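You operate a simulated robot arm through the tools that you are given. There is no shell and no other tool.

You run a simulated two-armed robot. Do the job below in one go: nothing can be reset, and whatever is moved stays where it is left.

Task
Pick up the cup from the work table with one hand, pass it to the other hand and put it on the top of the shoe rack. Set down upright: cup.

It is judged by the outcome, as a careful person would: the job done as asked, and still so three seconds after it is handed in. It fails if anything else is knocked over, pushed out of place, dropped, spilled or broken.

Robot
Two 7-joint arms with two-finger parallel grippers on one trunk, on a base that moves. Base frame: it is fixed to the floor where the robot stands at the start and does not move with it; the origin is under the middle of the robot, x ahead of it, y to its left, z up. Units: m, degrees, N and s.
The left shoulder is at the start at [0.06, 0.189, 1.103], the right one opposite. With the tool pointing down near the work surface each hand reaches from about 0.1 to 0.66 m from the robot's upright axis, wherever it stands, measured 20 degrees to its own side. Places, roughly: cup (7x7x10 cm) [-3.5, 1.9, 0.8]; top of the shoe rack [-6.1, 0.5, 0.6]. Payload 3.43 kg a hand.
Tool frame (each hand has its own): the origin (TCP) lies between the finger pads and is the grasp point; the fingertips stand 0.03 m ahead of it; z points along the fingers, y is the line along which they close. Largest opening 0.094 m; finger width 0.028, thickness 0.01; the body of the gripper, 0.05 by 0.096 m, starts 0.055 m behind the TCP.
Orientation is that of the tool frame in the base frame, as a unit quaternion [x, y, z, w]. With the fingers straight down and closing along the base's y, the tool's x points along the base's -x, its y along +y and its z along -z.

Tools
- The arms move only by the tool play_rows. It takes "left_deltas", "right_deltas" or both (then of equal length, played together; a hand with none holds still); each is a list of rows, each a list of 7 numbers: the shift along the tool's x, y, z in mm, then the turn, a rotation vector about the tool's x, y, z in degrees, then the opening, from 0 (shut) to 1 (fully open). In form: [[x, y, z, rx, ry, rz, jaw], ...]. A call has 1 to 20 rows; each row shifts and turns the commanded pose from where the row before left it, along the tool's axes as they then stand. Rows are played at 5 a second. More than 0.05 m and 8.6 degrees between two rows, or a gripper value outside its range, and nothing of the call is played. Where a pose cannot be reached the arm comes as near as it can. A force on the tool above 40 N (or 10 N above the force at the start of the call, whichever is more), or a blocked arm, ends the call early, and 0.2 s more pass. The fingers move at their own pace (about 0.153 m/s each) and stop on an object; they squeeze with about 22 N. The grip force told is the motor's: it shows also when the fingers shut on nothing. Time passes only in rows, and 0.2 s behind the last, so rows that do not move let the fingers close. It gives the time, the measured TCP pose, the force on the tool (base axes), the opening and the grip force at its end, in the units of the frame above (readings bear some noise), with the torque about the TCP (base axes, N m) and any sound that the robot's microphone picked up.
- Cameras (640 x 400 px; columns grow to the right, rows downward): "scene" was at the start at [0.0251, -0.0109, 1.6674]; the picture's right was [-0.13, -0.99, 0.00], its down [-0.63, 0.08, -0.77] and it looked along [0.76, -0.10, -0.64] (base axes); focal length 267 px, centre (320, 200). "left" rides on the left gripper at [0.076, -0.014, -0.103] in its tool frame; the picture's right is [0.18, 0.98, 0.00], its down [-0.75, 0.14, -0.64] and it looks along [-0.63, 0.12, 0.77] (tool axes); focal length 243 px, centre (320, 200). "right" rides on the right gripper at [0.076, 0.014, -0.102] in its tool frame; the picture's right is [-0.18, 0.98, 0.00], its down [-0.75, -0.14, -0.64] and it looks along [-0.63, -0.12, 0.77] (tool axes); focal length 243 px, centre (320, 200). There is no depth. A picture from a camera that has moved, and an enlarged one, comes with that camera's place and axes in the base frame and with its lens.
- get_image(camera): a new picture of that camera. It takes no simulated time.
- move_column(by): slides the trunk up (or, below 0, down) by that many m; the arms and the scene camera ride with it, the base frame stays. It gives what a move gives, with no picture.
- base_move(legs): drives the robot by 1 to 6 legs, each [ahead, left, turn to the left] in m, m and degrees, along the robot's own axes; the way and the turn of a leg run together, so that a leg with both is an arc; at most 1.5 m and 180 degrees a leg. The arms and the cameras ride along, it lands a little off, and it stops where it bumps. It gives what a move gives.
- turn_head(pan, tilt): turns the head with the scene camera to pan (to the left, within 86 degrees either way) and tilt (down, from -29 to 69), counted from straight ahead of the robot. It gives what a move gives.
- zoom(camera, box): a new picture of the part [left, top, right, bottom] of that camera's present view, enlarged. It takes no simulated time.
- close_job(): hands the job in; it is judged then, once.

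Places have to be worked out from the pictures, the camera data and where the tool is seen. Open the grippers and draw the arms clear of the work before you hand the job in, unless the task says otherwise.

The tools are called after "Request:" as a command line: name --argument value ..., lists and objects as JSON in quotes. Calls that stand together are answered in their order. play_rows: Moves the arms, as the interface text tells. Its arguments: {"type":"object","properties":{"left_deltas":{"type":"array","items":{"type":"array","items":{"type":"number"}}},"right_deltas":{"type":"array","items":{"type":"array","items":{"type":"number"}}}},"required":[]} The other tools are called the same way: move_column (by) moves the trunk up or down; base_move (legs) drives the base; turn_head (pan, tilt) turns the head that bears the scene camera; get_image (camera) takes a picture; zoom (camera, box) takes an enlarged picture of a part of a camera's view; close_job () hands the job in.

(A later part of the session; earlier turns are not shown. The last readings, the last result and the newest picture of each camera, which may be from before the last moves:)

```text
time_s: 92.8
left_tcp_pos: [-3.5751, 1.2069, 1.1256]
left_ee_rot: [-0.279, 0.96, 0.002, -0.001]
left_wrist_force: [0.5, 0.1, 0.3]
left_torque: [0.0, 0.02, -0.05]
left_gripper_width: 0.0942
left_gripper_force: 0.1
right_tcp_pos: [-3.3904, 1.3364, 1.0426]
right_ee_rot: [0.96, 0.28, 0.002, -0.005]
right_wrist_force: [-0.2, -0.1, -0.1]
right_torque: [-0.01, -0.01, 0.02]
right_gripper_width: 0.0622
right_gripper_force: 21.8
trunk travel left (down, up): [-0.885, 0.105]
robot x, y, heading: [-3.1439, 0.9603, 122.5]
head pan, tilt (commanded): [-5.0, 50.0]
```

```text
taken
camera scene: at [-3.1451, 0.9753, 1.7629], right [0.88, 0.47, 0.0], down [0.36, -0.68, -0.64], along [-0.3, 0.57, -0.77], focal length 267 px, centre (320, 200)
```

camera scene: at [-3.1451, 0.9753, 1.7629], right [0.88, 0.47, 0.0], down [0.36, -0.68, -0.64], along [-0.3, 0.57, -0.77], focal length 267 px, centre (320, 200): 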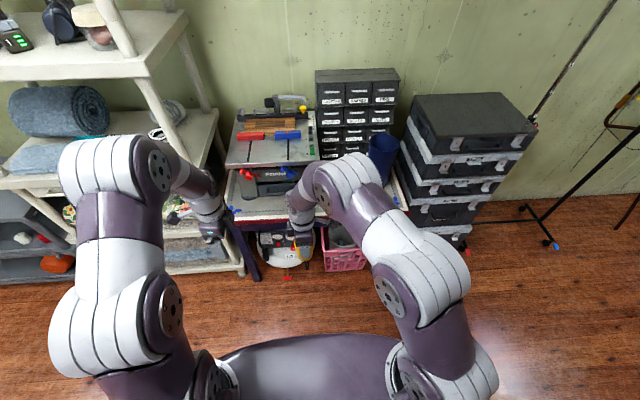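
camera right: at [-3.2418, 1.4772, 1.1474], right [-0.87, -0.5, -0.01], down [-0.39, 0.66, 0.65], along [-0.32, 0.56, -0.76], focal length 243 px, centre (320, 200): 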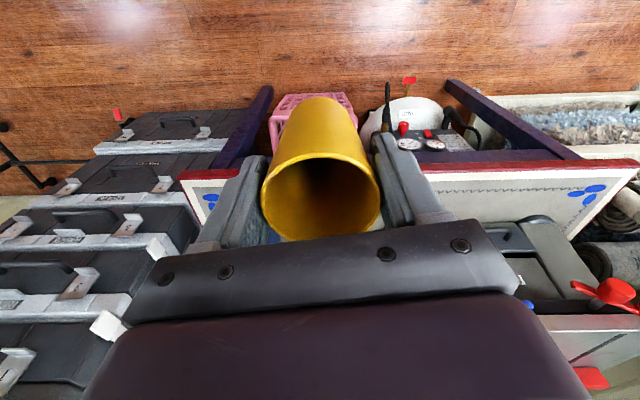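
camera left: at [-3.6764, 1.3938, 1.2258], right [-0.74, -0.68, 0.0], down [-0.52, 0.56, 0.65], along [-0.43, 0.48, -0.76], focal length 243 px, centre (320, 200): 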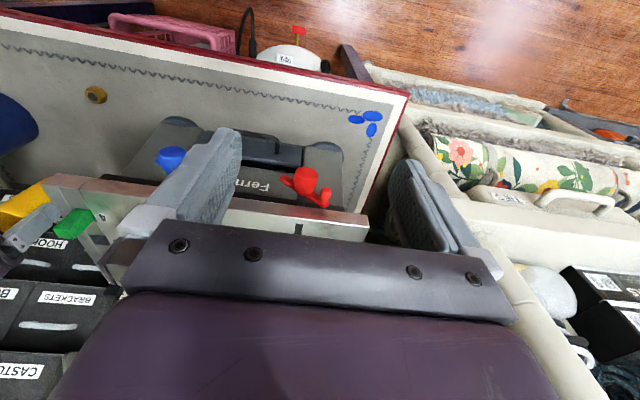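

The left hand now faces right at 0.44 m ahead. I pitch it 45° toward the cup.

Request:
play_rows --left_deltas '[[0, 0, 0, 0, -7.5, 0, 1], [0, 0, 0, 0, -7.5, 0, 1], [0, 0, 0, 0, -7.5, 0, 1], [0, 0, 0, 0, -7.5, 0, 1], [0, 0, 0, 0, -7.5, 0, 1], [0, 0, 0, 0, -7.5, 0, 1], [0, 0, 0, 0, 0, 0, 1]]'

Request:
get_image --camera "scene"

Request:
get_image --camera "left"

```text
time_s: 94.4
left_tcp_pos: [-3.5571, 1.2063, 1.1129]
left_ee_rot: [-0.259, 0.899, 0.103, 0.339]
left_wrist_force: [0.1, 0.0, 0.3]
left_torque: [0.0, 0.04, -0.03]
left_gripper_width: 0.094
left_gripper_force: 0.1
left hand out of reach, approached as far as the arm can: row 5, 6
right_tcp_pos: [-3.3892, 1.3366, 1.0421]
right_ee_rot: [0.96, 0.281, 0.003, -0.004]
right_wrist_force: [0.1, 0.5, -0.3]
right_torque: [0.03, 0.01, -0.01]
right_gripper_width: 0.0619
right_gripper_force: 21.9
trunk travel left (down, up): [-0.885, 0.105]
robot x, y, heading: [-3.1439, 0.9583, 122.8]
head pan, tilt (commanded): [-5.0, 50.0]
```

```text
taken
camera scene: at [-3.1447, 0.9753, 1.7629], right [0.88, 0.47, 0.0], down [0.36, -0.68, -0.64], along [-0.3, 0.57, -0.77], focal length 267 px, centre (320, 200)
```

scene: 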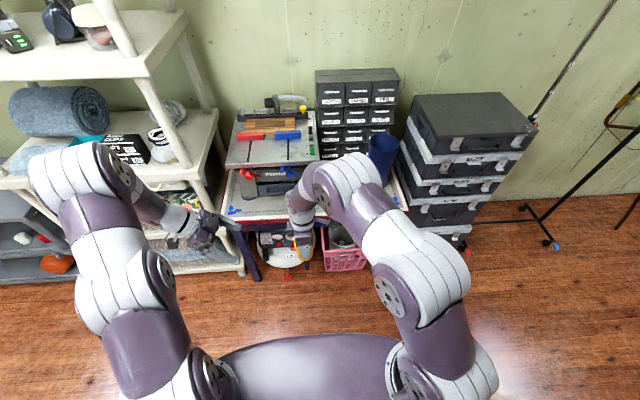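

```text
taken
camera left: at [-3.6551, 1.1269, 1.1392], right [-0.64, 0.76, -0.11], down [0.05, 0.19, 0.98], along [0.76, 0.63, -0.16], focal length 243 px, centre (320, 200)
```

left: 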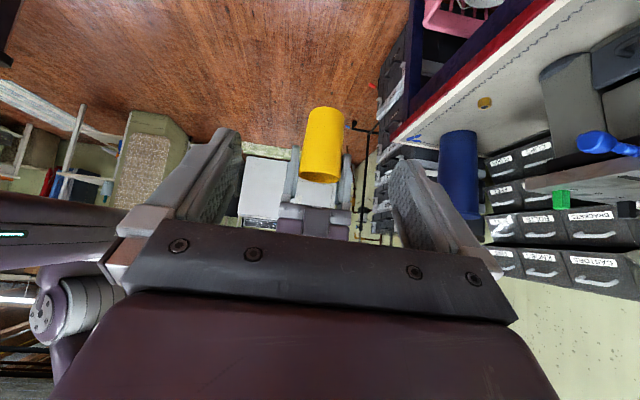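

The left hand reached a 41° tilt and its camera sees the cup centred between its fingers. I move it to a pre-grasp point 14 cm back along its approach line.

Request:
play_rows --left_deltas '[[-20.6, 6.3, 25.4, 0, 0, 0, 1], [-20.6, 6.3, 25.4, 0, 0, 0, 1], [-20.6, 6.3, 25.4, 0, 0, 0, 1], [0, 0, 0, 0, -3, 0, 1], [0, 0, 0, 0, 0, 0, 1]]'

Request:
get_image --camera "left"

Request:
get_image --camera "scene"

```text
time_s: 95.6
left_tcp_pos: [-3.4865, 1.2742, 1.0962]
left_ee_rot: [-0.257, 0.89, 0.109, 0.361]
left_wrist_force: [0.2, -0.5, 0.3]
left_torque: [-0.02, 0.0, 0.0]
left_gripper_width: 0.0941
left_gripper_force: 0.1
right_tcp_pos: [-3.3904, 1.3366, 1.0419]
right_ee_rot: [0.96, 0.28, 0.003, -0.003]
right_wrist_force: [0.4, 0.4, -0.2]
right_torque: [0.01, -0.03, 0.02]
right_gripper_width: 0.0618
right_gripper_force: 21.9
trunk travel left (down, up): [-0.885, 0.105]
robot x, y, heading: [-3.142, 0.9589, 122.7]
head pan, tilt (commanded): [-5.0, 50.0]
```

```text
taken
camera left: at [-3.5857, 1.1945, 1.1162], right [-0.64, 0.76, -0.12], down [0.0, 0.16, 0.99], along [0.77, 0.63, -0.11], focal length 243 px, centre (320, 200)
```

left: 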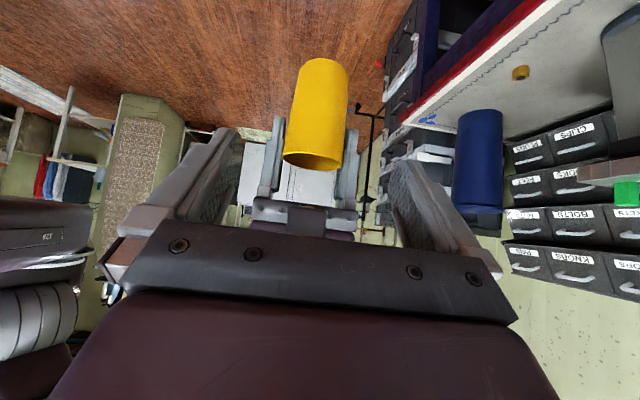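

```text
taken
camera scene: at [-3.1454, 0.9759, 1.7629], right [0.88, 0.47, 0.0], down [0.36, -0.68, -0.64], along [-0.3, 0.57, -0.77], focal length 267 px, centre (320, 200)
```

scene: 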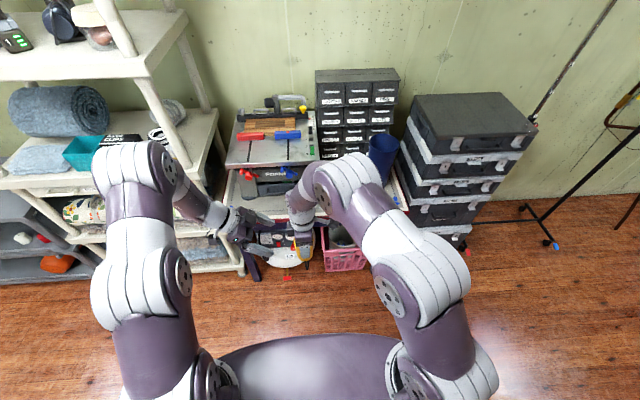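

The seen and predicted cup pixels agree within a few mm. I advance the left hand 8 cm along its axis, with open fingers, and check.

Request:
play_rows --left_deltas '[[1, 0, 20, 0, 0, 0, 1], [1, 0, 20, 0, 0, 0, 1], [1, 0, 20, 0, 0, 0, 1], [1, 0, 20, 0, 0, 0, 1], [0, 0, 0, 0, 0, 0, 1]]'

Request:
get_image --camera "left"

Request:
zoom --camera "scene" --box '[220, 180, 380, 280]'

Request:
get_image --camera "right"

```text
time_s: 96.8
left_tcp_pos: [-3.4405, 1.3042, 1.0348]
left_ee_rot: [-0.257, 0.89, 0.109, 0.362]
left_wrist_force: [0.1, 0.4, -0.3]
left_torque: [-0.01, -0.02, -0.02]
left_gripper_width: 0.094
left_gripper_force: 0.1
right_tcp_pos: [-3.3897, 1.3354, 1.0441]
right_ee_rot: [0.96, 0.28, 0.003, -0.003]
right_wrist_force: [0.7, 0.8, 0.2]
right_torque: [0.02, -0.03, 0.01]
right_gripper_width: 0.0616
right_gripper_force: 21.8
trunk travel left (down, up): [-0.885, 0.105]
robot x, y, heading: [-3.1458, 0.957, 122.9]
head pan, tilt (commanded): [-5.0, 50.0]
```

```text
taken
camera left: at [-3.5404, 1.2234, 1.0554], right [-0.64, 0.76, -0.12], down [0.0, 0.16, 0.99], along [0.77, 0.63, -0.11], focal length 243 px, centre (320, 200)
```

left: 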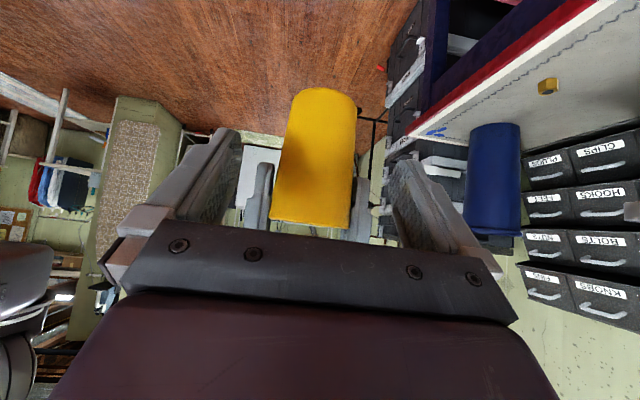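

```text
4.00 times, centred on (300, 230) of scene
camera zoom: at [-3.1456, 0.9758, 1.7629], right [0.88, 0.47, 0.0], down [0.36, -0.68, -0.64], along [-0.3, 0.57, -0.77], focal length 1068 px, centre (400, 80)
```

zoom: 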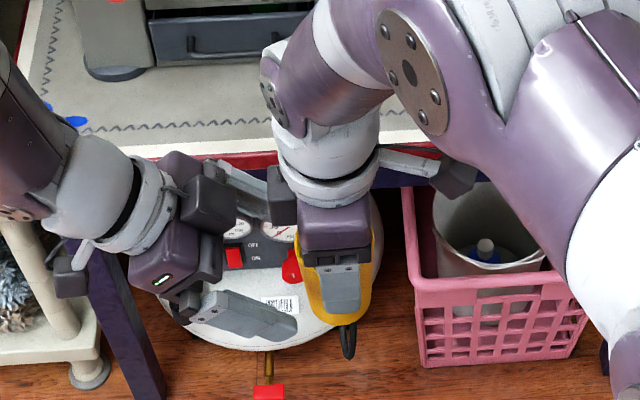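

```text
taken
camera right: at [-3.3189, 1.3653, 1.1467], right [0.37, -0.93, -0.01], down [-0.71, -0.29, 0.64], along [-0.59, -0.23, -0.77], focal length 243 px, centre (320, 200)
```

right: 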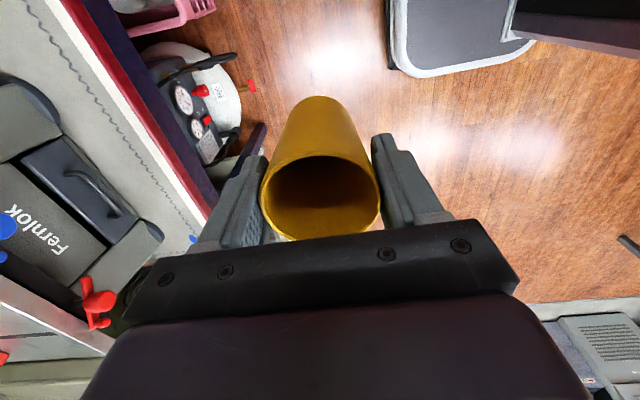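

The zoom shows a second small box on each palm's other side; I work out its clearance in the final pose at only ~8 mm, so I tilt the left hand 4° flatter first.

Request:
play_rows --left_deltas '[[0, 0, 0, 0, -4, 0, 1], [0, 0, 0, 0, 0, 0, 1]]'

```text
time_s: 97.4
left_tcp_pos: [-3.4402, 1.3026, 1.0353]
left_ee_rot: [-0.253, 0.877, 0.117, 0.392]
left_wrist_force: [0.6, -0.4, -0.2]
left_torque: [0.01, 0.0, -0.01]
left_gripper_width: 0.094
left_gripper_force: 0.2
right_tcp_pos: [-3.3908, 1.3363, 1.043]
right_ee_rot: [0.96, 0.281, 0.003, -0.004]
right_wrist_force: [1.2, 0.6, 0.9]
right_torque: [-0.01, 0.0, -0.03]
right_gripper_width: 0.0618
right_gripper_force: 21.6
trunk travel left (down, up): [-0.885, 0.105]
robot x, y, heading: [-3.1434, 0.9589, 122.8]
head pan, tilt (commanded): [-5.0, 50.0]
```

Tilt is now 42° from horizontal. I advance the last 6 cm so the left fingers straddle the lower part of the cup.

Request:
play_rows --left_deltas '[[2.3, 0, 14.7, 0, 0, 0, 1], [2.3, 0, 14.7, 0, 0, 0, 1], [2.3, 0, 14.7, 0, 0, 0, 1], [2.3, 0.5, 14.7, 0, 0, 0, 1], [0, 0, 0, 0, 0, 0, 1]]'

Request:
get_image --camera "left"

Request:
zoom --camera "scene" --box '[220, 180, 380, 280]'

Request:
get_image --camera "right"

```text
time_s: 98.6
left_tcp_pos: [-3.4105, 1.3233, 0.9884]
left_ee_rot: [-0.253, 0.876, 0.117, 0.393]
left_wrist_force: [-0.4, 0.3, 0.5]
left_torque: [0.01, 0.0, -0.01]
left_gripper_width: 0.094
left_gripper_force: 0.1
right_tcp_pos: [-3.3896, 1.3356, 1.0429]
right_ee_rot: [0.96, 0.28, 0.003, -0.004]
right_wrist_force: [0.2, -0.5, -0.6]
right_torque: [-0.01, -0.01, -0.01]
right_gripper_width: 0.0618
right_gripper_force: 22.0
trunk travel left (down, up): [-0.885, 0.105]
robot x, y, heading: [-3.1439, 0.956, 122.9]
head pan, tilt (commanded): [-5.0, 50.0]
```

```text
taken
camera left: at [-3.5104, 1.2431, 0.9998], right [-0.63, 0.77, -0.13], down [-0.05, 0.12, 0.99], along [0.77, 0.63, -0.04], focal length 243 px, centre (320, 200)
```

left: 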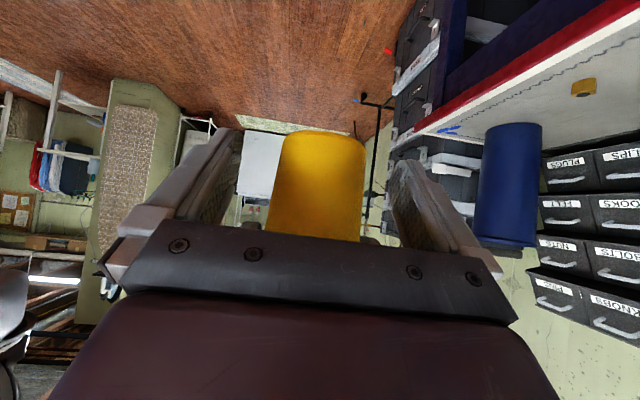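

```text
4.00 times, centred on (300, 230) of scene
camera zoom: at [-3.1456, 0.9759, 1.7629], right [0.88, 0.47, 0.0], down [0.36, -0.68, -0.64], along [-0.3, 0.57, -0.77], focal length 1068 px, centre (400, 80)
```

zoom: 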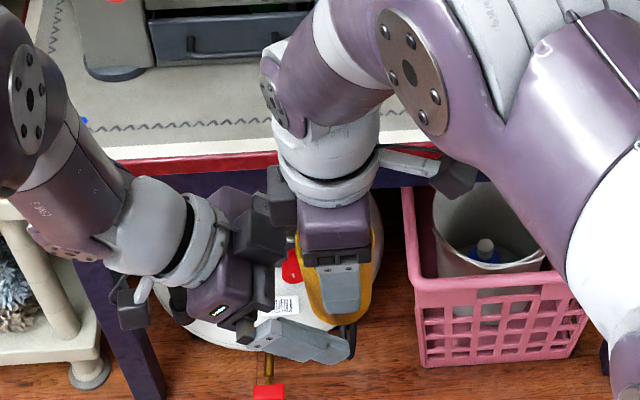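

```text
taken
camera right: at [-3.3189, 1.3654, 1.1466], right [0.37, -0.93, -0.01], down [-0.71, -0.29, 0.64], along [-0.59, -0.23, -0.77], focal length 243 px, centre (320, 200)
```

right: 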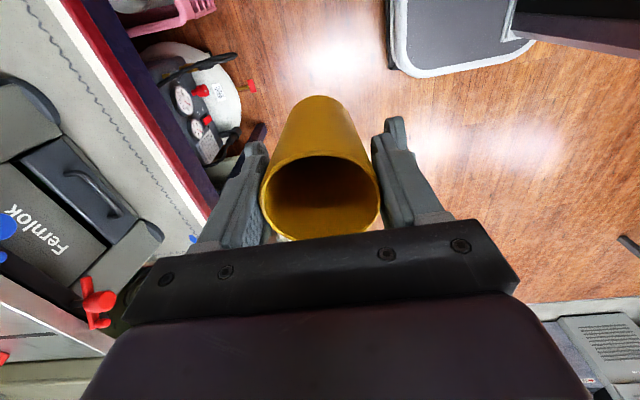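

The left fingers straddle the lower cup with no contact. I nudge 4 mm closer and then close the left gripper gently.

Request:
play_rows --left_deltas '[[-2.7, 0, 3, 0, 0, 0, 1], [0, 0, 0, 0, 0, 0, 0.75], [0, 0, 0, 0, 0, 0, 0.65], [0, 0, 0, 0, 0, 0, 0.5], [0, 0, 0, 0, 0, 0, 0.2], [0, 0, 0, 0, 0, 0, 0], [0, 0, 0, 0, 0, 0, 0]]'

Request:
get_image --camera "left"

Request:
get_image --camera "right"

```text
time_s: 100.2
left_tcp_pos: [-3.4064, 1.3246, 0.9889]
left_ee_rot: [-0.254, 0.876, 0.119, 0.393]
left_wrist_force: [-1.1, 9.6, -4.0]
left_torque: [-0.29, 0.01, 0.15]
left_gripper_width: 0.0551
left_gripper_force: 21.7
right_tcp_pos: [-3.39, 1.3364, 1.0437]
right_ee_rot: [0.96, 0.28, 0.003, -0.003]
right_wrist_force: [1.4, -9.3, 4.5]
right_torque: [-0.19, -0.06, 0.04]
right_gripper_width: 0.0614
right_gripper_force: 22.2
trunk travel left (down, up): [-0.885, 0.105]
robot x, y, heading: [-3.1402, 0.9577, 122.9]
head pan, tilt (commanded): [-5.0, 50.0]
```

```text
taken
camera left: at [-3.5077, 1.2458, 1.0008], right [-0.63, 0.77, -0.13], down [-0.05, 0.12, 0.99], along [0.77, 0.63, -0.04], focal length 243 px, centre (320, 200)
```

left: 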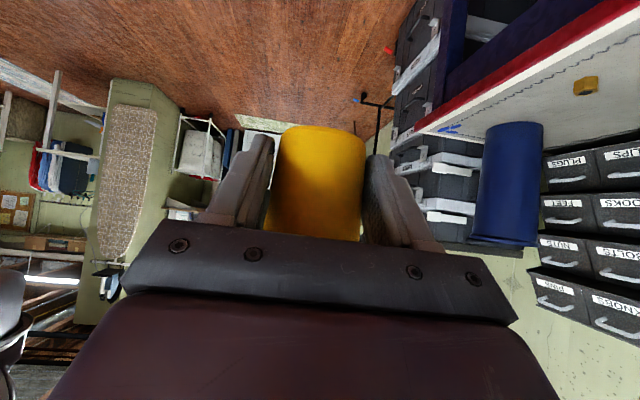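

```text
taken
camera right: at [-3.3187, 1.3654, 1.1465], right [0.37, -0.93, -0.01], down [-0.71, -0.29, 0.64], along [-0.59, -0.23, -0.77], focal length 243 px, centre (320, 200)
```

right: 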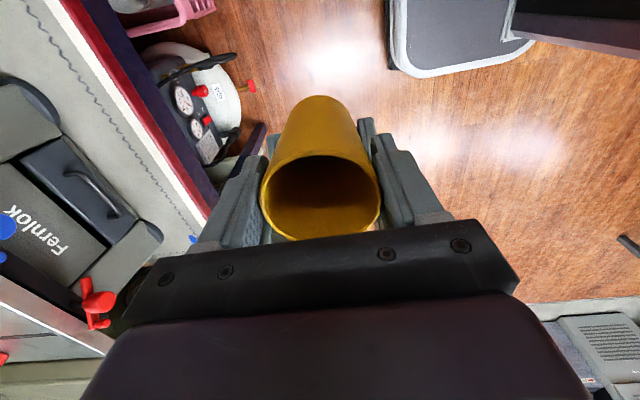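

The left hand has the cup (5.5 cm, 21.7 N) and both hands hold it with about 10 N between them. I shift the left hand 1.5 mm forward along its closing axis to relieve this before releasing.

Request:
play_rows --left_deltas '[[0, 1.5, 0, 0, 0, 0, 0], [0, 0, 0, 0, 0, 0, 0]]'

```text
time_s: 100.8
left_tcp_pos: [-3.4076, 1.3262, 0.9899]
left_ee_rot: [-0.253, 0.876, 0.118, 0.393]
left_wrist_force: [2.0, 2.0, -2.3]
left_torque: [-0.12, 0.05, 0.03]
left_gripper_width: 0.055
left_gripper_force: 22.1
right_tcp_pos: [-3.3905, 1.3371, 1.0426]
right_ee_rot: [0.96, 0.281, 0.003, -0.004]
right_wrist_force: [-1.6, -2.5, 2.5]
right_torque: [-0.01, 0.03, -0.01]
right_gripper_width: 0.0616
right_gripper_force: 21.7
trunk travel left (down, up): [-0.885, 0.105]
robot x, y, heading: [-3.1405, 0.961, 122.8]
head pan, tilt (commanded): [-5.0, 50.0]
```

Only ~3 N remain. I open the right gripper and watch the cup stay with the left hand.

Request:
play_rows --left_deltas '[[0, 0, 0, 0, 0, 0, 0], [0, 0, 0, 0, 0, 0, 0], [0, 0, 0, 0, 0, 0, 0], [0, 0, 0, 0, 0, 0, 0], [0, 0, 0, 0, 0, 0, 0]]' --right_deltas '[[0, 0, 0, 0, 0, 0, 0.7], [0, 0, 0, 0, 0, 0, 0.8], [0, 0, 0, 0, 0, 0, 0.9], [0, 0, 0, 0, 0, 0, 1], [0, 0, 0, 0, 0, 0, 1]]'

Request:
get_image --camera "right"

Request:
get_image --camera "left"

```text
time_s: 102.0
left_tcp_pos: [-3.408, 1.326, 0.9903]
left_ee_rot: [-0.253, 0.876, 0.117, 0.392]
left_wrist_force: [0.9, 0.0, -0.1]
left_torque: [-0.03, 0.04, 0.0]
left_gripper_width: 0.0551
left_gripper_force: 21.9
right_tcp_pos: [-3.39, 1.3369, 1.0422]
right_ee_rot: [0.96, 0.281, 0.003, -0.004]
right_wrist_force: [-0.1, -0.3, -0.7]
right_torque: [-0.02, -0.01, 0.0]
right_gripper_width: 0.0941
right_gripper_force: 0.1
trunk travel left (down, up): [-0.885, 0.105]
robot x, y, heading: [-3.1418, 0.9584, 122.9]
head pan, tilt (commanded): [-5.0, 50.0]
```

```text
taken
camera right: at [-3.3189, 1.3655, 1.1466], right [0.37, -0.93, -0.01], down [-0.71, -0.29, 0.64], along [-0.59, -0.23, -0.77], focal length 243 px, centre (320, 200)
```

right: 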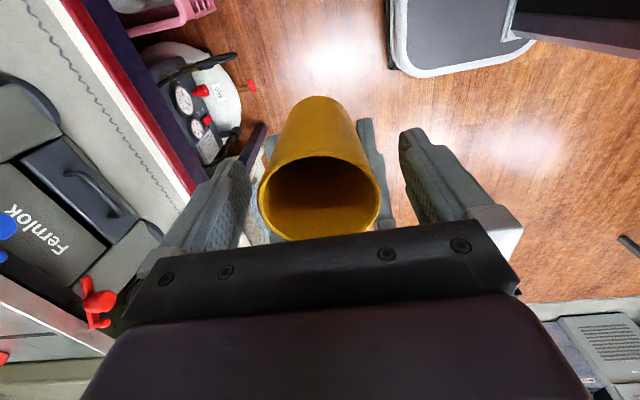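

```text
taken
camera left: at [-3.5086, 1.2467, 1.0014], right [-0.63, 0.77, -0.13], down [-0.05, 0.12, 0.99], along [0.77, 0.63, -0.04], focal length 243 px, centre (320, 200)
```

left: 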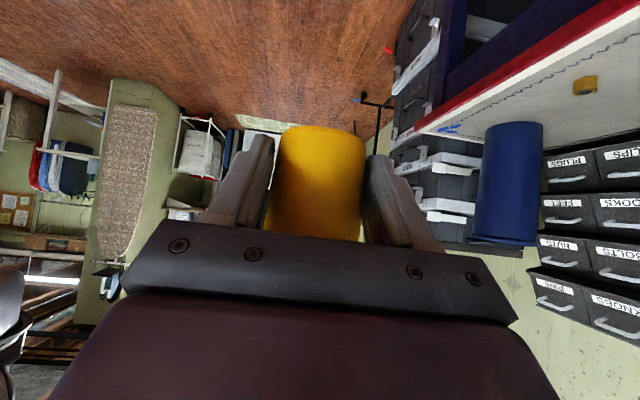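

The cup stays steady in the left hand. I raise the right hand straight up off the cup and then move it away to the right.

Request:
play_rows --right_deltas '[[0, 0, -25, 0, 0, 0, 1], [0, 0, -40, 0, 0, 0, 1], [0, 0, -40, 0, 0, 0, 1], [0, 0, -40, 0, 0, 0, 1], [40, 0, -10, 0, 0, 0, 1], [45, 0, 0, 0, 0, 0, 1], [45, 0, 0, 0, 0, 0, 1], [45, 0, 0, 0, 0, 0, 1], [45, 0, 0, 0, 0, 0, 1], [0, 0, 0, 0, 0, 0, 1]]'

Request:
get_image --camera "scene"

Request:
zoom --camera "scene" --box '[200, 180, 360, 280]'

```text
time_s: 104.2
left_tcp_pos: [-3.409, 1.3265, 0.9901]
left_ee_rot: [-0.253, 0.876, 0.118, 0.393]
left_wrist_force: [-0.1, -0.1, -0.4]
left_torque: [-0.01, -0.02, -0.01]
left_gripper_width: 0.0549
left_gripper_force: 21.6
right_tcp_pos: [-3.204, 1.4507, 1.1998]
right_ee_rot: [0.96, 0.28, 0.003, -0.004]
right_wrist_force: [-0.3, 0.4, -0.1]
right_torque: [0.0, -0.02, 0.01]
right_gripper_width: 0.0943
right_gripper_force: 0.1
trunk travel left (down, up): [-0.885, 0.105]
robot x, y, heading: [-3.1419, 0.9566, 123.0]
head pan, tilt (commanded): [-5.0, 50.0]
```

```text
taken
camera scene: at [-3.1464, 0.9753, 1.7629], right [0.88, 0.47, 0.0], down [0.36, -0.68, -0.64], along [-0.3, 0.57, -0.77], focal length 267 px, centre (320, 200)
```

scene: 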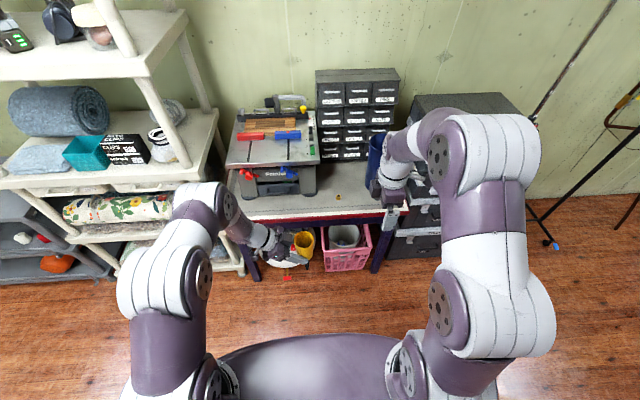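

```text
4.00 times, centred on (280, 230) of scene
camera zoom: at [-3.1464, 0.9753, 1.7629], right [0.88, 0.47, 0.0], down [0.36, -0.68, -0.64], along [-0.3, 0.57, -0.77], focal length 1068 px, centre (480, 80)
```

zoom: 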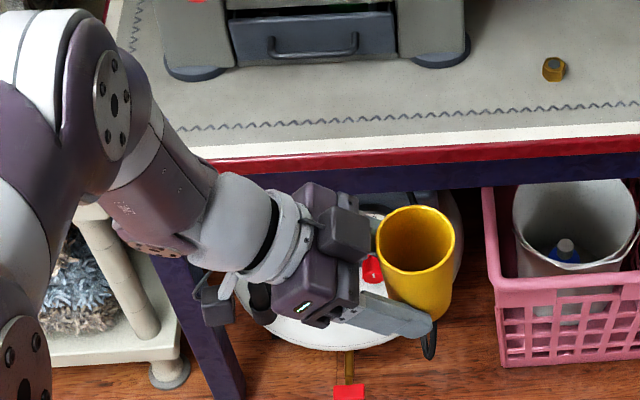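

The handover is complete: cup upright in the left hand, table things undisturbed. I now strafe left toward the rack in steps, first 1.2 m, and look.

Request:
base_move --legs '[[0, 1.2, 0]]'

Request:
turn_head --pan 40 --tilt 35

Request:
get_image --camera "scene"

```text
time_s: 110.4
left_tcp_pos: [-4.4382, 0.6643, 0.9901]
left_ee_rot: [-0.251, 0.877, 0.117, 0.393]
left_wrist_force: [-0.1, -0.3, 0.6]
left_torque: [-0.02, 0.05, 0.0]
left_gripper_width: 0.0552
left_gripper_force: 22.1
right_tcp_pos: [-4.2342, 0.7881, 1.1986]
right_ee_rot: [0.96, 0.28, 0.002, -0.003]
right_wrist_force: [-0.9, 0.6, -0.3]
right_torque: [0.0, 0.02, -0.02]
right_gripper_width: 0.0939
right_gripper_force: 0.1
trunk travel left (down, up): [-0.885, 0.105]
robot x, y, heading: [-4.1756, 0.2928, 122.6]
head pan, tilt (commanded): [-5.0, 50.0]
```

```text
time_s: 111.5
left_tcp_pos: [-4.439, 0.6642, 0.9899]
left_ee_rot: [-0.252, 0.877, 0.118, 0.393]
left_wrist_force: [0.3, -0.3, -0.3]
left_torque: [0.01, -0.02, 0.0]
left_gripper_width: 0.0549
left_gripper_force: 22.2
right_tcp_pos: [-4.2346, 0.7869, 1.1996]
right_ee_rot: [0.96, 0.279, 0.002, -0.003]
right_wrist_force: [0.7, -0.8, 0.7]
right_torque: [0.03, 0.01, 0.0]
right_gripper_width: 0.094
right_gripper_force: 0.1
trunk travel left (down, up): [-0.885, 0.105]
robot x, y, heading: [-4.1754, 0.2961, 122.7]
head pan, tilt (commanded): [40.0, 35.0]
```

```text
taken
camera scene: at [-4.2257, 0.2703, 1.7846], right [0.3, 0.95, 0.0], down [0.55, -0.17, -0.82], along [-0.78, 0.24, -0.57], focal length 267 px, centre (320, 200)
```

scene: 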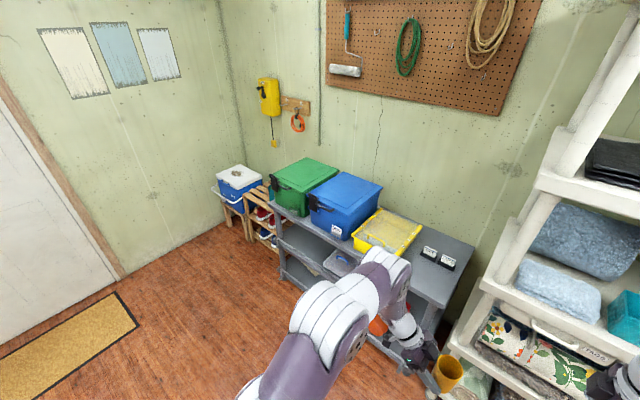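

The rack shows between the cooler and the grey shelf. I zoom in on it.

Request:
zoom --camera "scene" --box '[200, 150, 330, 270]'

```text
3.33 times, centred on (265, 210) of scene
camera zoom: at [-4.2257, 0.2703, 1.7846], right [0.3, 0.95, 0.0], down [0.55, -0.17, -0.82], along [-0.78, 0.24, -0.57], focal length 890 px, centre (503, 167)
```

zoom: 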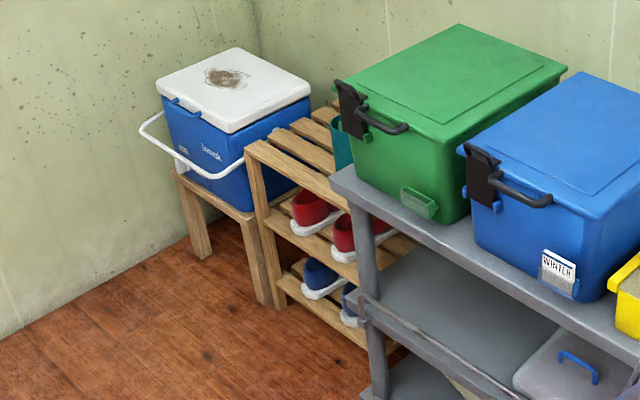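

From two views the rack's front-left top corner is at about [-6.165, 0.209] with the top at z≈0.556. Before driving in, I turn the left hand about the vertical, here in the open, so that it points ahead with the cup staying upright.

Request:
play_rows --left_deltas '[[0, 0, 0, -5.97, 0.05, -5.33, 0], [0, 0, 0, -5.97, 0.05, -5.33, 0], [0, 0, 0, -5.97, 0.05, -5.33, 0], [0, 0, 0, -5.97, 0.05, -5.33, 0], [0, 0, 0, -5.97, 0.05, -5.33, 0], [0, 0, 0, 0, 0, 0, 0]]'

Request:
turn_head --pan 0 --tilt 50

Request:
get_image --camera "scene"

```text
time_s: 112.9
left_tcp_pos: [-4.4388, 0.6648, 0.9892]
left_ee_rot: [-0.536, 0.738, 0.244, 0.329]
left_wrist_force: [0.9, 0.1, 0.1]
left_torque: [-0.01, -0.02, -0.02]
left_gripper_width: 0.0546
left_gripper_force: 22.0
right_tcp_pos: [-4.2335, 0.7872, 1.1983]
right_ee_rot: [0.96, 0.278, 0.002, -0.004]
right_wrist_force: [0.4, 0.3, -0.1]
right_torque: [0.0, -0.05, 0.0]
right_gripper_width: 0.0941
right_gripper_force: 0.1
trunk travel left (down, up): [-0.885, 0.105]
robot x, y, heading: [-4.1736, 0.2928, 122.2]
head pan, tilt (commanded): [40.0, 35.0]
```

```text
time_s: 114.0
left_tcp_pos: [-4.4388, 0.6644, 0.9898]
left_ee_rot: [-0.536, 0.738, 0.244, 0.33]
left_wrist_force: [0.0, 0.1, 0.3]
left_torque: [0.02, 0.02, -0.02]
left_gripper_width: 0.0544
left_gripper_force: 22.4
right_tcp_pos: [-4.2339, 0.7857, 1.1986]
right_ee_rot: [0.96, 0.278, 0.003, -0.004]
right_wrist_force: [0.2, 0.0, -0.2]
right_torque: [0.0, 0.02, 0.0]
right_gripper_width: 0.094
right_gripper_force: 0.1
trunk travel left (down, up): [-0.885, 0.105]
robot x, y, heading: [-4.1768, 0.2981, 122.5]
head pan, tilt (commanded): [0.0, 50.0]
```

```text
taken
camera scene: at [-4.1834, 0.3086, 1.763], right [0.84, 0.54, 0.0], down [0.41, -0.64, -0.64], along [-0.35, 0.54, -0.77], focal length 267 px, centre (320, 200)
```

scene: 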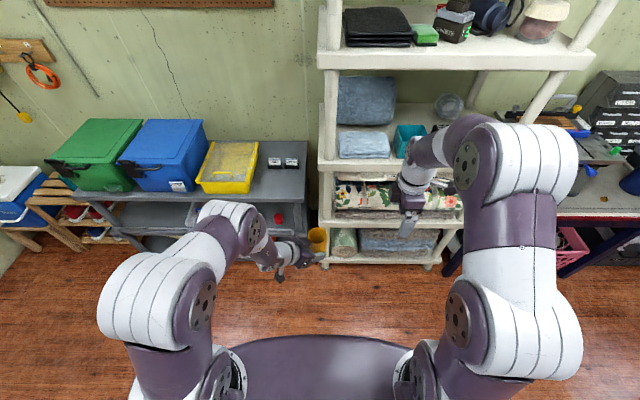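

The cup remains upright at −50° azimuth. I turn it another 45° so the left hand points nearly ahead.

Request:
play_rows --left_deltas '[[0, 0, 0, -5.97, 0.05, -5.33, 0], [0, 0, 0, -5.97, 0.05, -5.33, 0], [0, 0, 0, -5.97, 0.05, -5.33, 0], [0, 0, 0, -5.97, 0.05, -5.33, 0], [0, 0, 0, -5.97, 0.05, -5.33, 0], [0, 0, 0, 0, 0, 0, 0]]'

Request:
get_image --camera "scene"

Request:
get_image --camera "left"

```text
time_s: 115.3
left_tcp_pos: [-4.5675, 0.6333, 0.9995]
left_ee_rot: [0.753, -0.516, -0.331, -0.237]
left_wrist_force: [-0.3, 0.1, -0.7]
left_torque: [-0.05, 0.02, -0.01]
left_gripper_width: 0.0547
left_gripper_force: 21.8
left hand out of reach, approached as far as the arm can: row 3, 4, 5
right_tcp_pos: [-4.2322, 0.7873, 1.1986]
right_ee_rot: [0.961, 0.278, 0.002, -0.003]
right_wrist_force: [0.0, 0.0, -0.3]
right_torque: [0.0, 0.03, 0.0]
right_gripper_width: 0.0939
right_gripper_force: 0.1
trunk travel left (down, up): [-0.885, 0.105]
robot x, y, heading: [-4.1726, 0.2942, 122.7]
head pan, tilt (commanded): [0.0, 50.0]
```

```text
taken
camera scene: at [-4.1816, 0.3096, 1.7629], right [0.84, 0.54, 0.0], down [0.41, -0.65, -0.64], along [-0.35, 0.54, -0.77], focal length 267 px, centre (320, 200)
```

scene: 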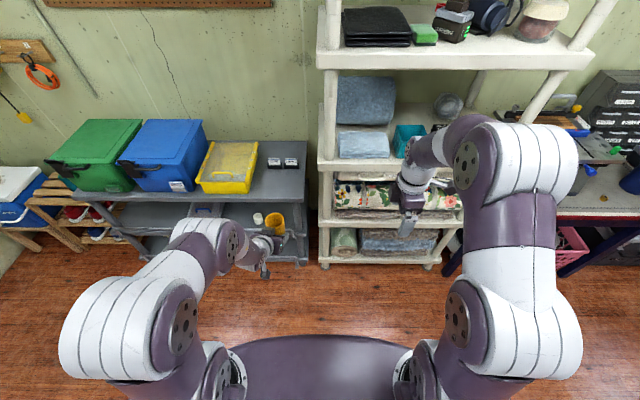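

```text
taken
camera left: at [-4.5096, 0.52, 1.0123], right [-0.87, -0.46, -0.15], down [-0.15, -0.03, 0.99], along [-0.46, 0.88, -0.04], focal length 243 px, centre (320, 200)
```

left: 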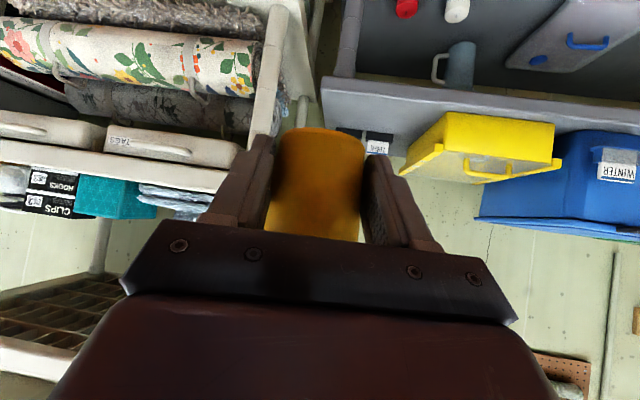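

The hand now points 13° right of ahead at 0.50 m ahead, 0.15 m left, cup still upright – a good placing posture, so I'll reach the rack's height by lowering the trunk only. First I draw the right arm back close to the body so it clears the grey shelf.

Request:
play_rows --right_deltas '[[20, 44, 0, 0, 0, 0, 1], [20, 44, 0, 0, 0, 0, 1], [20, 44, 0, 0, 0, 0, 1], [20, 44, 0, 0, 0, 0, 1], [20, 44, 0, 0, 0, 0, 1], [0, 0, 0, 0, 0, 0, 1]]'

Request:
turn_head --pan 0 --tilt 60

Request:
get_image --camera "scene"

```text
time_s: 116.8
left_tcp_pos: [-4.5691, 0.6337, 0.9988]
left_ee_rot: [0.754, -0.515, -0.332, -0.237]
left_wrist_force: [-0.1, 0.2, 0.4]
left_torque: [-0.02, 0.02, 0.01]
left_gripper_width: 0.0547
left_gripper_force: 22.1
right_tcp_pos: [-4.0347, 0.6572, 1.1951]
right_ee_rot: [0.96, 0.28, 0.003, -0.004]
right_wrist_force: [-0.2, 0.2, -0.2]
right_torque: [-0.02, 0.02, 0.0]
right_gripper_width: 0.0941
right_gripper_force: 0.1
trunk travel left (down, up): [-0.885, 0.105]
robot x, y, heading: [-4.1786, 0.2924, 122.7]
head pan, tilt (commanded): [0.0, 50.0]
```

```text
time_s: 117.5
left_tcp_pos: [-4.568, 0.6332, 0.9987]
left_ee_rot: [0.753, -0.517, -0.33, -0.238]
left_wrist_force: [1.2, -0.2, -0.2]
left_torque: [-0.04, -0.01, 0.02]
left_gripper_width: 0.0544
left_gripper_force: 21.6
right_tcp_pos: [-4.0343, 0.6556, 1.1952]
right_ee_rot: [0.96, 0.279, 0.003, -0.004]
right_wrist_force: [-0.1, -0.1, 0.0]
right_torque: [-0.06, 0.03, -0.01]
right_gripper_width: 0.0938
right_gripper_force: 0.1
trunk travel left (down, up): [-0.885, 0.105]
robot x, y, heading: [-4.1701, 0.295, 122.6]
head pan, tilt (commanded): [0.0, 60.0]
```

```text
taken
camera scene: at [-4.1778, 0.3, 1.7504], right [0.84, 0.54, 0.0], down [0.47, -0.73, -0.5], along [-0.27, 0.42, -0.87], focal length 267 px, centre (320, 200)
```

scene: 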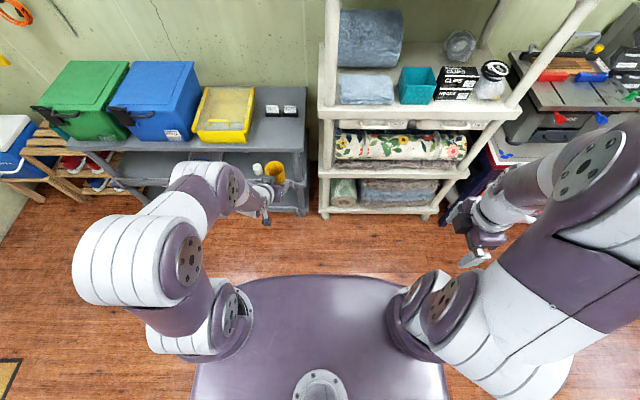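

The right arm is now beside the body. I pull it back a little more and strafe 1.38 m left, staying about half a metre in front of the shelf line, then measure the rack again.

Request:
play_rows --right_deltas '[[0, 30, 0, 0, 0, 0, 1], [0, 30, 0, 0, 0, 0, 1], [0, 0, 0, 0, 0, 0, 1]]'

Request:
base_move --legs '[[0, 0.7, 0], [0, 0.68, 0]]'

Request:
turn_head --pan 0 --tilt 45

Request:
get_image --camera "scene"

```text
time_s: 118.3
left_tcp_pos: [-4.5668, 0.6342, 1.0003]
left_ee_rot: [0.754, -0.516, -0.331, -0.237]
left_wrist_force: [0.3, 0.5, -0.1]
left_torque: [-0.03, -0.01, 0.0]
left_gripper_width: 0.0544
left_gripper_force: 21.8
right_tcp_pos: [-4.0035, 0.6062, 1.1953]
right_ee_rot: [0.96, 0.278, 0.003, -0.003]
right_wrist_force: [0.1, 0.2, 0.7]
right_torque: [0.02, -0.03, 0.03]
right_gripper_width: 0.0939
right_gripper_force: 0.0
trunk travel left (down, up): [-0.885, 0.105]
robot x, y, heading: [-4.1738, 0.297, 122.6]
head pan, tilt (commanded): [0.0, 60.0]
```

```text
time_s: 125.3
left_tcp_pos: [-5.7024, -0.0534, 1.0001]
left_ee_rot: [0.745, -0.529, -0.327, -0.242]
left_wrist_force: [0.7, 0.0, 0.0]
left_torque: [0.01, 0.01, 0.02]
left_gripper_width: 0.0533
left_gripper_force: 22.1
right_tcp_pos: [-5.1389, -0.1026, 1.1954]
right_ee_rot: [0.965, 0.261, 0.003, -0.003]
right_wrist_force: [0.5, 0.1, -0.7]
right_torque: [-0.02, 0.0, 0.01]
right_gripper_width: 0.0939
right_gripper_force: 0.0
trunk travel left (down, up): [-0.885, 0.105]
robot x, y, heading: [-5.3215, -0.4048, 120.8]
head pan, tilt (commanded): [0.0, 60.0]
```

```text
time_s: 126.1
left_tcp_pos: [-5.7031, -0.0543, 0.9999]
left_ee_rot: [0.744, -0.529, -0.327, -0.243]
left_wrist_force: [-0.3, -0.5, -0.5]
left_torque: [-0.01, 0.02, 0.0]
left_gripper_width: 0.0533
left_gripper_force: 21.9
right_tcp_pos: [-5.1387, -0.1021, 1.1936]
right_ee_rot: [0.965, 0.262, 0.003, -0.003]
right_wrist_force: [0.0, -0.2, -0.4]
right_torque: [-0.01, 0.0, -0.02]
right_gripper_width: 0.0937
right_gripper_force: 0.1
trunk travel left (down, up): [-0.885, 0.105]
robot x, y, heading: [-5.3225, -0.404, 120.6]
head pan, tilt (commanded): [0.0, 45.0]
```

```text
taken
camera scene: at [-5.3326, -0.3886, 1.7698], right [0.86, 0.51, 0.0], down [0.36, -0.61, -0.71], along [-0.36, 0.61, -0.71], focal length 267 px, centre (320, 200)
```

scene: 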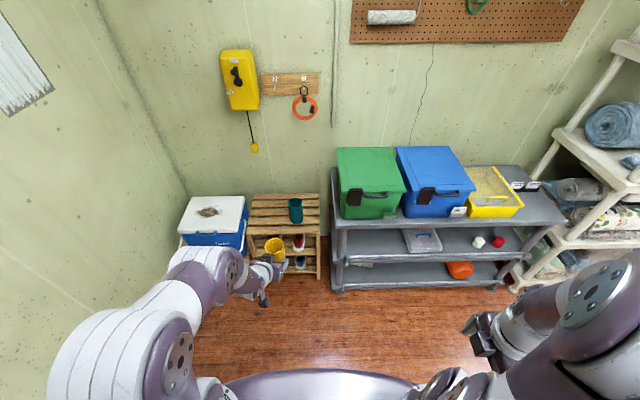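

I'm now in front of the rack: slatted top with a teal item at its back right. The left grip width has shrunk slightly (5.5→5.3 cm), so I check the cup in the hand.

Request:
get_image --camera "left"

Request:
zoom --camera "scene" --box '[170, 180, 340, 310]'

```text
taken
camera left: at [-5.6495, -0.1698, 1.012], right [-0.89, -0.43, -0.15], down [-0.16, -0.03, 0.99], along [-0.43, 0.9, -0.04], focal length 243 px, centre (320, 200)
```

left: 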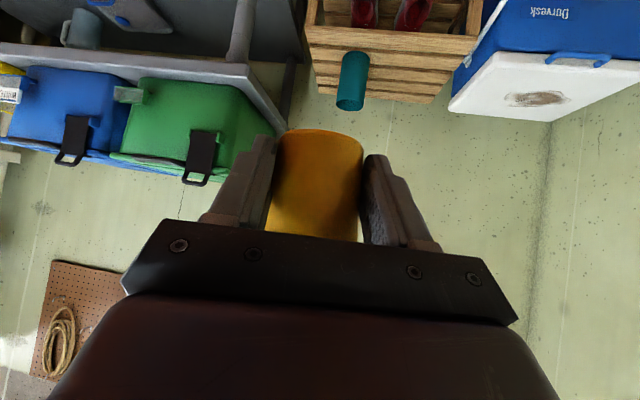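

```text
3.08 times, centred on (255, 245) of scene
camera zoom: at [-5.3326, -0.3886, 1.7698], right [0.86, 0.51, 0.0], down [0.36, -0.61, -0.71], along [-0.36, 0.61, -0.71], focal length 822 px, centre (520, 62)
```

zoom: 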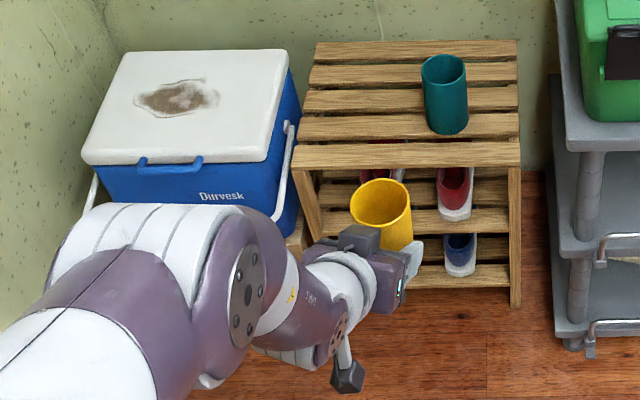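

The cup has only crept ~2 mm and is upright. The rack top spans about 0–0.42 m left and 0.97–1.30 m ahead, with narrow gaps; I'll use the second slat, 0.265 m left, well clear of the teal cup. I drive left 0.12 m and ahead 0.35 m, then look.

Request:
base_move --legs '[[0, 0.12, 0], [0.35, 0, 0]]'

Request:
turn_head --pan 8 --tilt 50

Request:
get_image --camera "scene"

Request:
get_image --camera "left"

```text
time_s: 129.2
left_tcp_pos: [-5.9828, 0.1918, 1.0]
left_ee_rot: [0.742, -0.531, -0.327, -0.246]
left_wrist_force: [0.5, -0.3, -0.2]
left_torque: [-0.02, -0.03, 0.01]
left_gripper_width: 0.0531
left_gripper_force: 22.1
right_tcp_pos: [-5.4199, 0.1401, 1.1949]
right_ee_rot: [0.966, 0.259, 0.003, -0.004]
right_wrist_force: [0.7, -0.1, 0.3]
right_torque: [-0.01, 0.0, 0.03]
right_gripper_width: 0.094
right_gripper_force: 0.0
trunk travel left (down, up): [-0.885, 0.105]
robot x, y, heading: [-5.6039, -0.164, 120.2]
head pan, tilt (commanded): [0.0, 45.0]
```

```text
time_s: 129.9
left_tcp_pos: [-5.9834, 0.192, 0.9998]
left_ee_rot: [0.744, -0.53, -0.327, -0.244]
left_wrist_force: [0.5, -0.3, -0.3]
left_torque: [-0.02, 0.02, -0.02]
left_gripper_width: 0.0535
left_gripper_force: 22.2
right_tcp_pos: [-5.4196, 0.1418, 1.1943]
right_ee_rot: [0.966, 0.26, 0.003, -0.003]
right_wrist_force: [0.0, -0.5, 0.5]
right_torque: [0.0, -0.02, -0.03]
right_gripper_width: 0.0941
right_gripper_force: 0.0
trunk travel left (down, up): [-0.885, 0.105]
robot x, y, heading: [-5.6052, -0.1647, 120.3]
head pan, tilt (commanded): [8.0, 50.0]
```

```text
taken
camera scene: at [-5.6208, -0.1538, 1.7629], right [0.78, 0.62, 0.0], down [0.48, -0.6, -0.64], along [-0.4, 0.5, -0.77], focal length 267 px, centre (320, 200)
```

scene: 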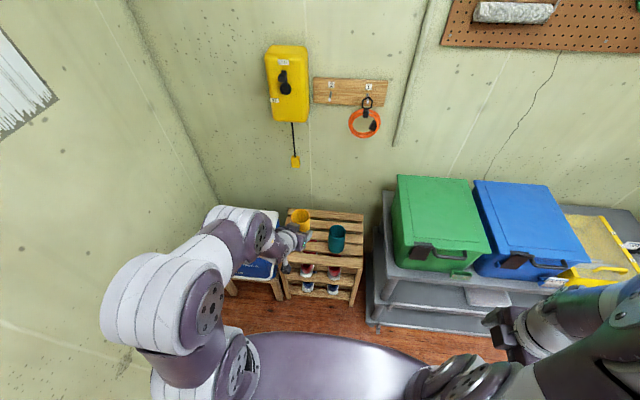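

```text
taken
camera left: at [-5.9299, 0.0757, 1.0118], right [-0.89, -0.43, -0.15], down [-0.16, -0.03, 0.99], along [-0.43, 0.9, -0.04], focal length 243 px, centre (320, 200)
```

left: 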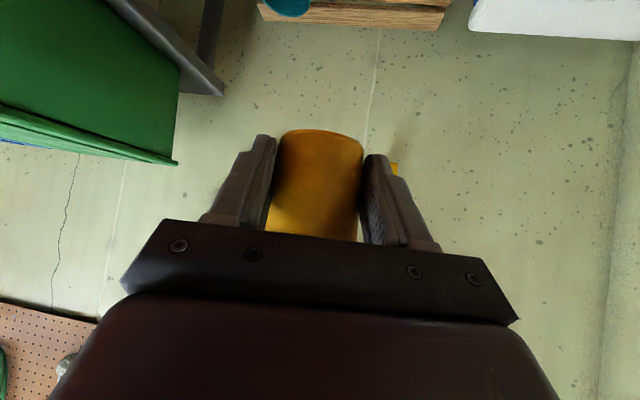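

Cup and rack both look fine; 0.18 m remain. I zoom in to refine the rack's top and the free spot.

Request:
zoom --camera "scene" --box '[200, 190, 400, 315]'

```text
3.20 times, centred on (300, 252) of scene
camera zoom: at [-5.6208, -0.1538, 1.7629], right [0.78, 0.62, 0.0], down [0.48, -0.6, -0.64], along [-0.4, 0.5, -0.77], focal length 855 px, centre (384, 32)
```

zoom: 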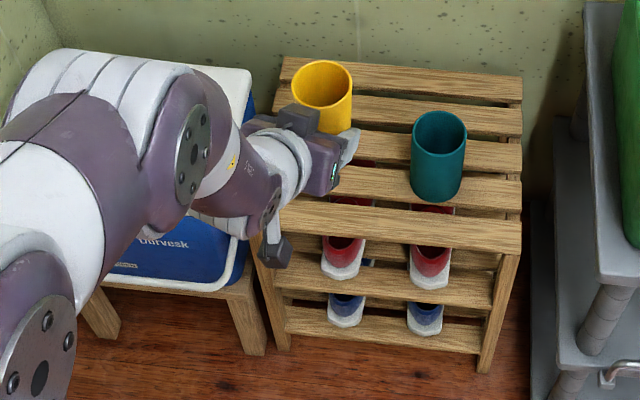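

The free spot on the second slat to the left of the teal cup is clear. I extend the left arm 8 cm ahead and then drive the base 0.10 m ahead, still high above the rack.

Request:
play_rows --left_deltas '[[-26.3, 8, 29.1, 0, 0, 0, 0], [-26.3, 8, 29.1, 0, 0, 0, 0], [0, 0, 0, 0, 0, 0, 0]]'

Request:
base_move --legs '[[0.1, 0, 0]]'

Request:
get_image --camera "scene"

```text
time_s: 130.7
left_tcp_pos: [-6.0243, 0.2605, 0.9963]
left_ee_rot: [0.742, -0.531, -0.328, -0.245]
left_wrist_force: [0.5, 0.3, -0.9]
left_torque: [-0.01, -0.01, 0.01]
left_gripper_width: 0.0531
left_gripper_force: 22.0
right_tcp_pos: [-5.4178, 0.1398, 1.1945]
right_ee_rot: [0.966, 0.259, 0.002, -0.005]
right_wrist_force: [0.0, 1.1, -0.5]
right_torque: [0.01, 0.02, 0.02]
right_gripper_width: 0.094
right_gripper_force: 0.0
trunk travel left (down, up): [-0.885, 0.105]
robot x, y, heading: [-5.6041, -0.1646, 120.6]
head pan, tilt (commanded): [8.0, 50.0]
```

```text
time_s: 131.8
left_tcp_pos: [-6.0741, 0.3453, 0.9969]
left_ee_rot: [0.743, -0.531, -0.327, -0.244]
left_wrist_force: [-0.2, 0.5, 0.5]
left_torque: [0.0, -0.04, -0.02]
left_gripper_width: 0.0533
left_gripper_force: 21.9
right_tcp_pos: [-5.4706, 0.226, 1.1946]
right_ee_rot: [0.966, 0.26, 0.002, -0.004]
right_wrist_force: [-0.2, -0.5, -0.8]
right_torque: [0.0, 0.03, -0.01]
right_gripper_width: 0.0939
right_gripper_force: 0.1
trunk travel left (down, up): [-0.885, 0.105]
robot x, y, heading: [-5.6547, -0.0736, 120.3]
head pan, tilt (commanded): [8.0, 50.0]
```

```text
taken
camera scene: at [-5.67, -0.0694, 1.763], right [0.78, 0.62, 0.0], down [0.47, -0.6, -0.64], along [-0.4, 0.5, -0.77], focal length 267 px, centre (320, 200)
```

scene: 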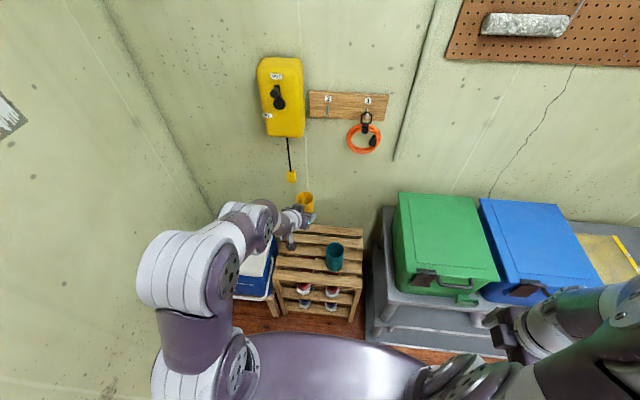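

The TCP is at the target spot within 5 mm. I lower the trunk 0.30 m so the cup's base comes to about z 0.66, some 6–10 cm above the rack, and look.

Request:
move_column --by -0.3

Request:
get_image --camera "left"

Request:
get_image --camera "scene"

```text
time_s: 134.8
left_tcp_pos: [-6.0749, 0.3474, 0.6966]
left_ee_rot: [0.743, -0.531, -0.326, -0.244]
left_wrist_force: [0.6, 0.1, 0.0]
left_torque: [-0.03, 0.02, 0.02]
left_gripper_width: 0.0533
left_gripper_force: 21.4
right_tcp_pos: [-5.4704, 0.2265, 0.8959]
right_ee_rot: [0.966, 0.26, 0.003, -0.003]
right_wrist_force: [0.1, 0.1, -0.8]
right_torque: [-0.01, 0.0, 0.0]
right_gripper_width: 0.0941
right_gripper_force: 0.1
trunk travel left (down, up): [-0.585, 0.405]
robot x, y, heading: [-5.6572, -0.0757, 120.4]
head pan, tilt (commanded): [8.0, 50.0]
```

```text
taken
camera left: at [-6.0209, 0.2305, 0.7086], right [-0.89, -0.43, -0.15], down [-0.16, -0.03, 0.99], along [-0.43, 0.9, -0.04], focal length 243 px, centre (320, 200)
```

left: 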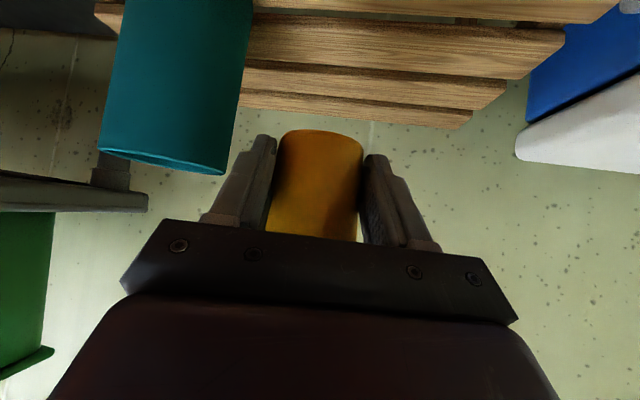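

```text
taken
camera scene: at [-5.6709, -0.0681, 1.463], right [0.78, 0.62, 0.0], down [0.48, -0.6, -0.64], along [-0.4, 0.5, -0.77], focal length 267 px, centre (320, 200)
```

scene: 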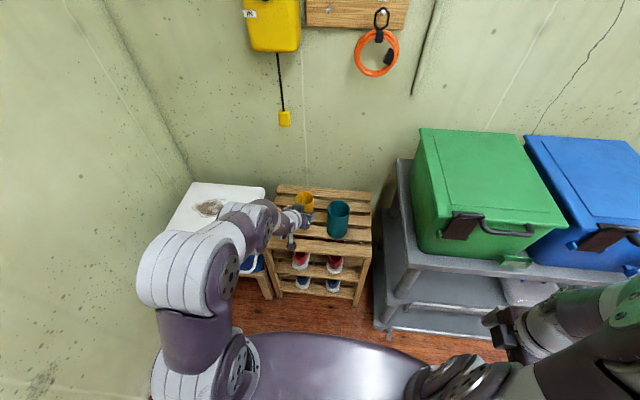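

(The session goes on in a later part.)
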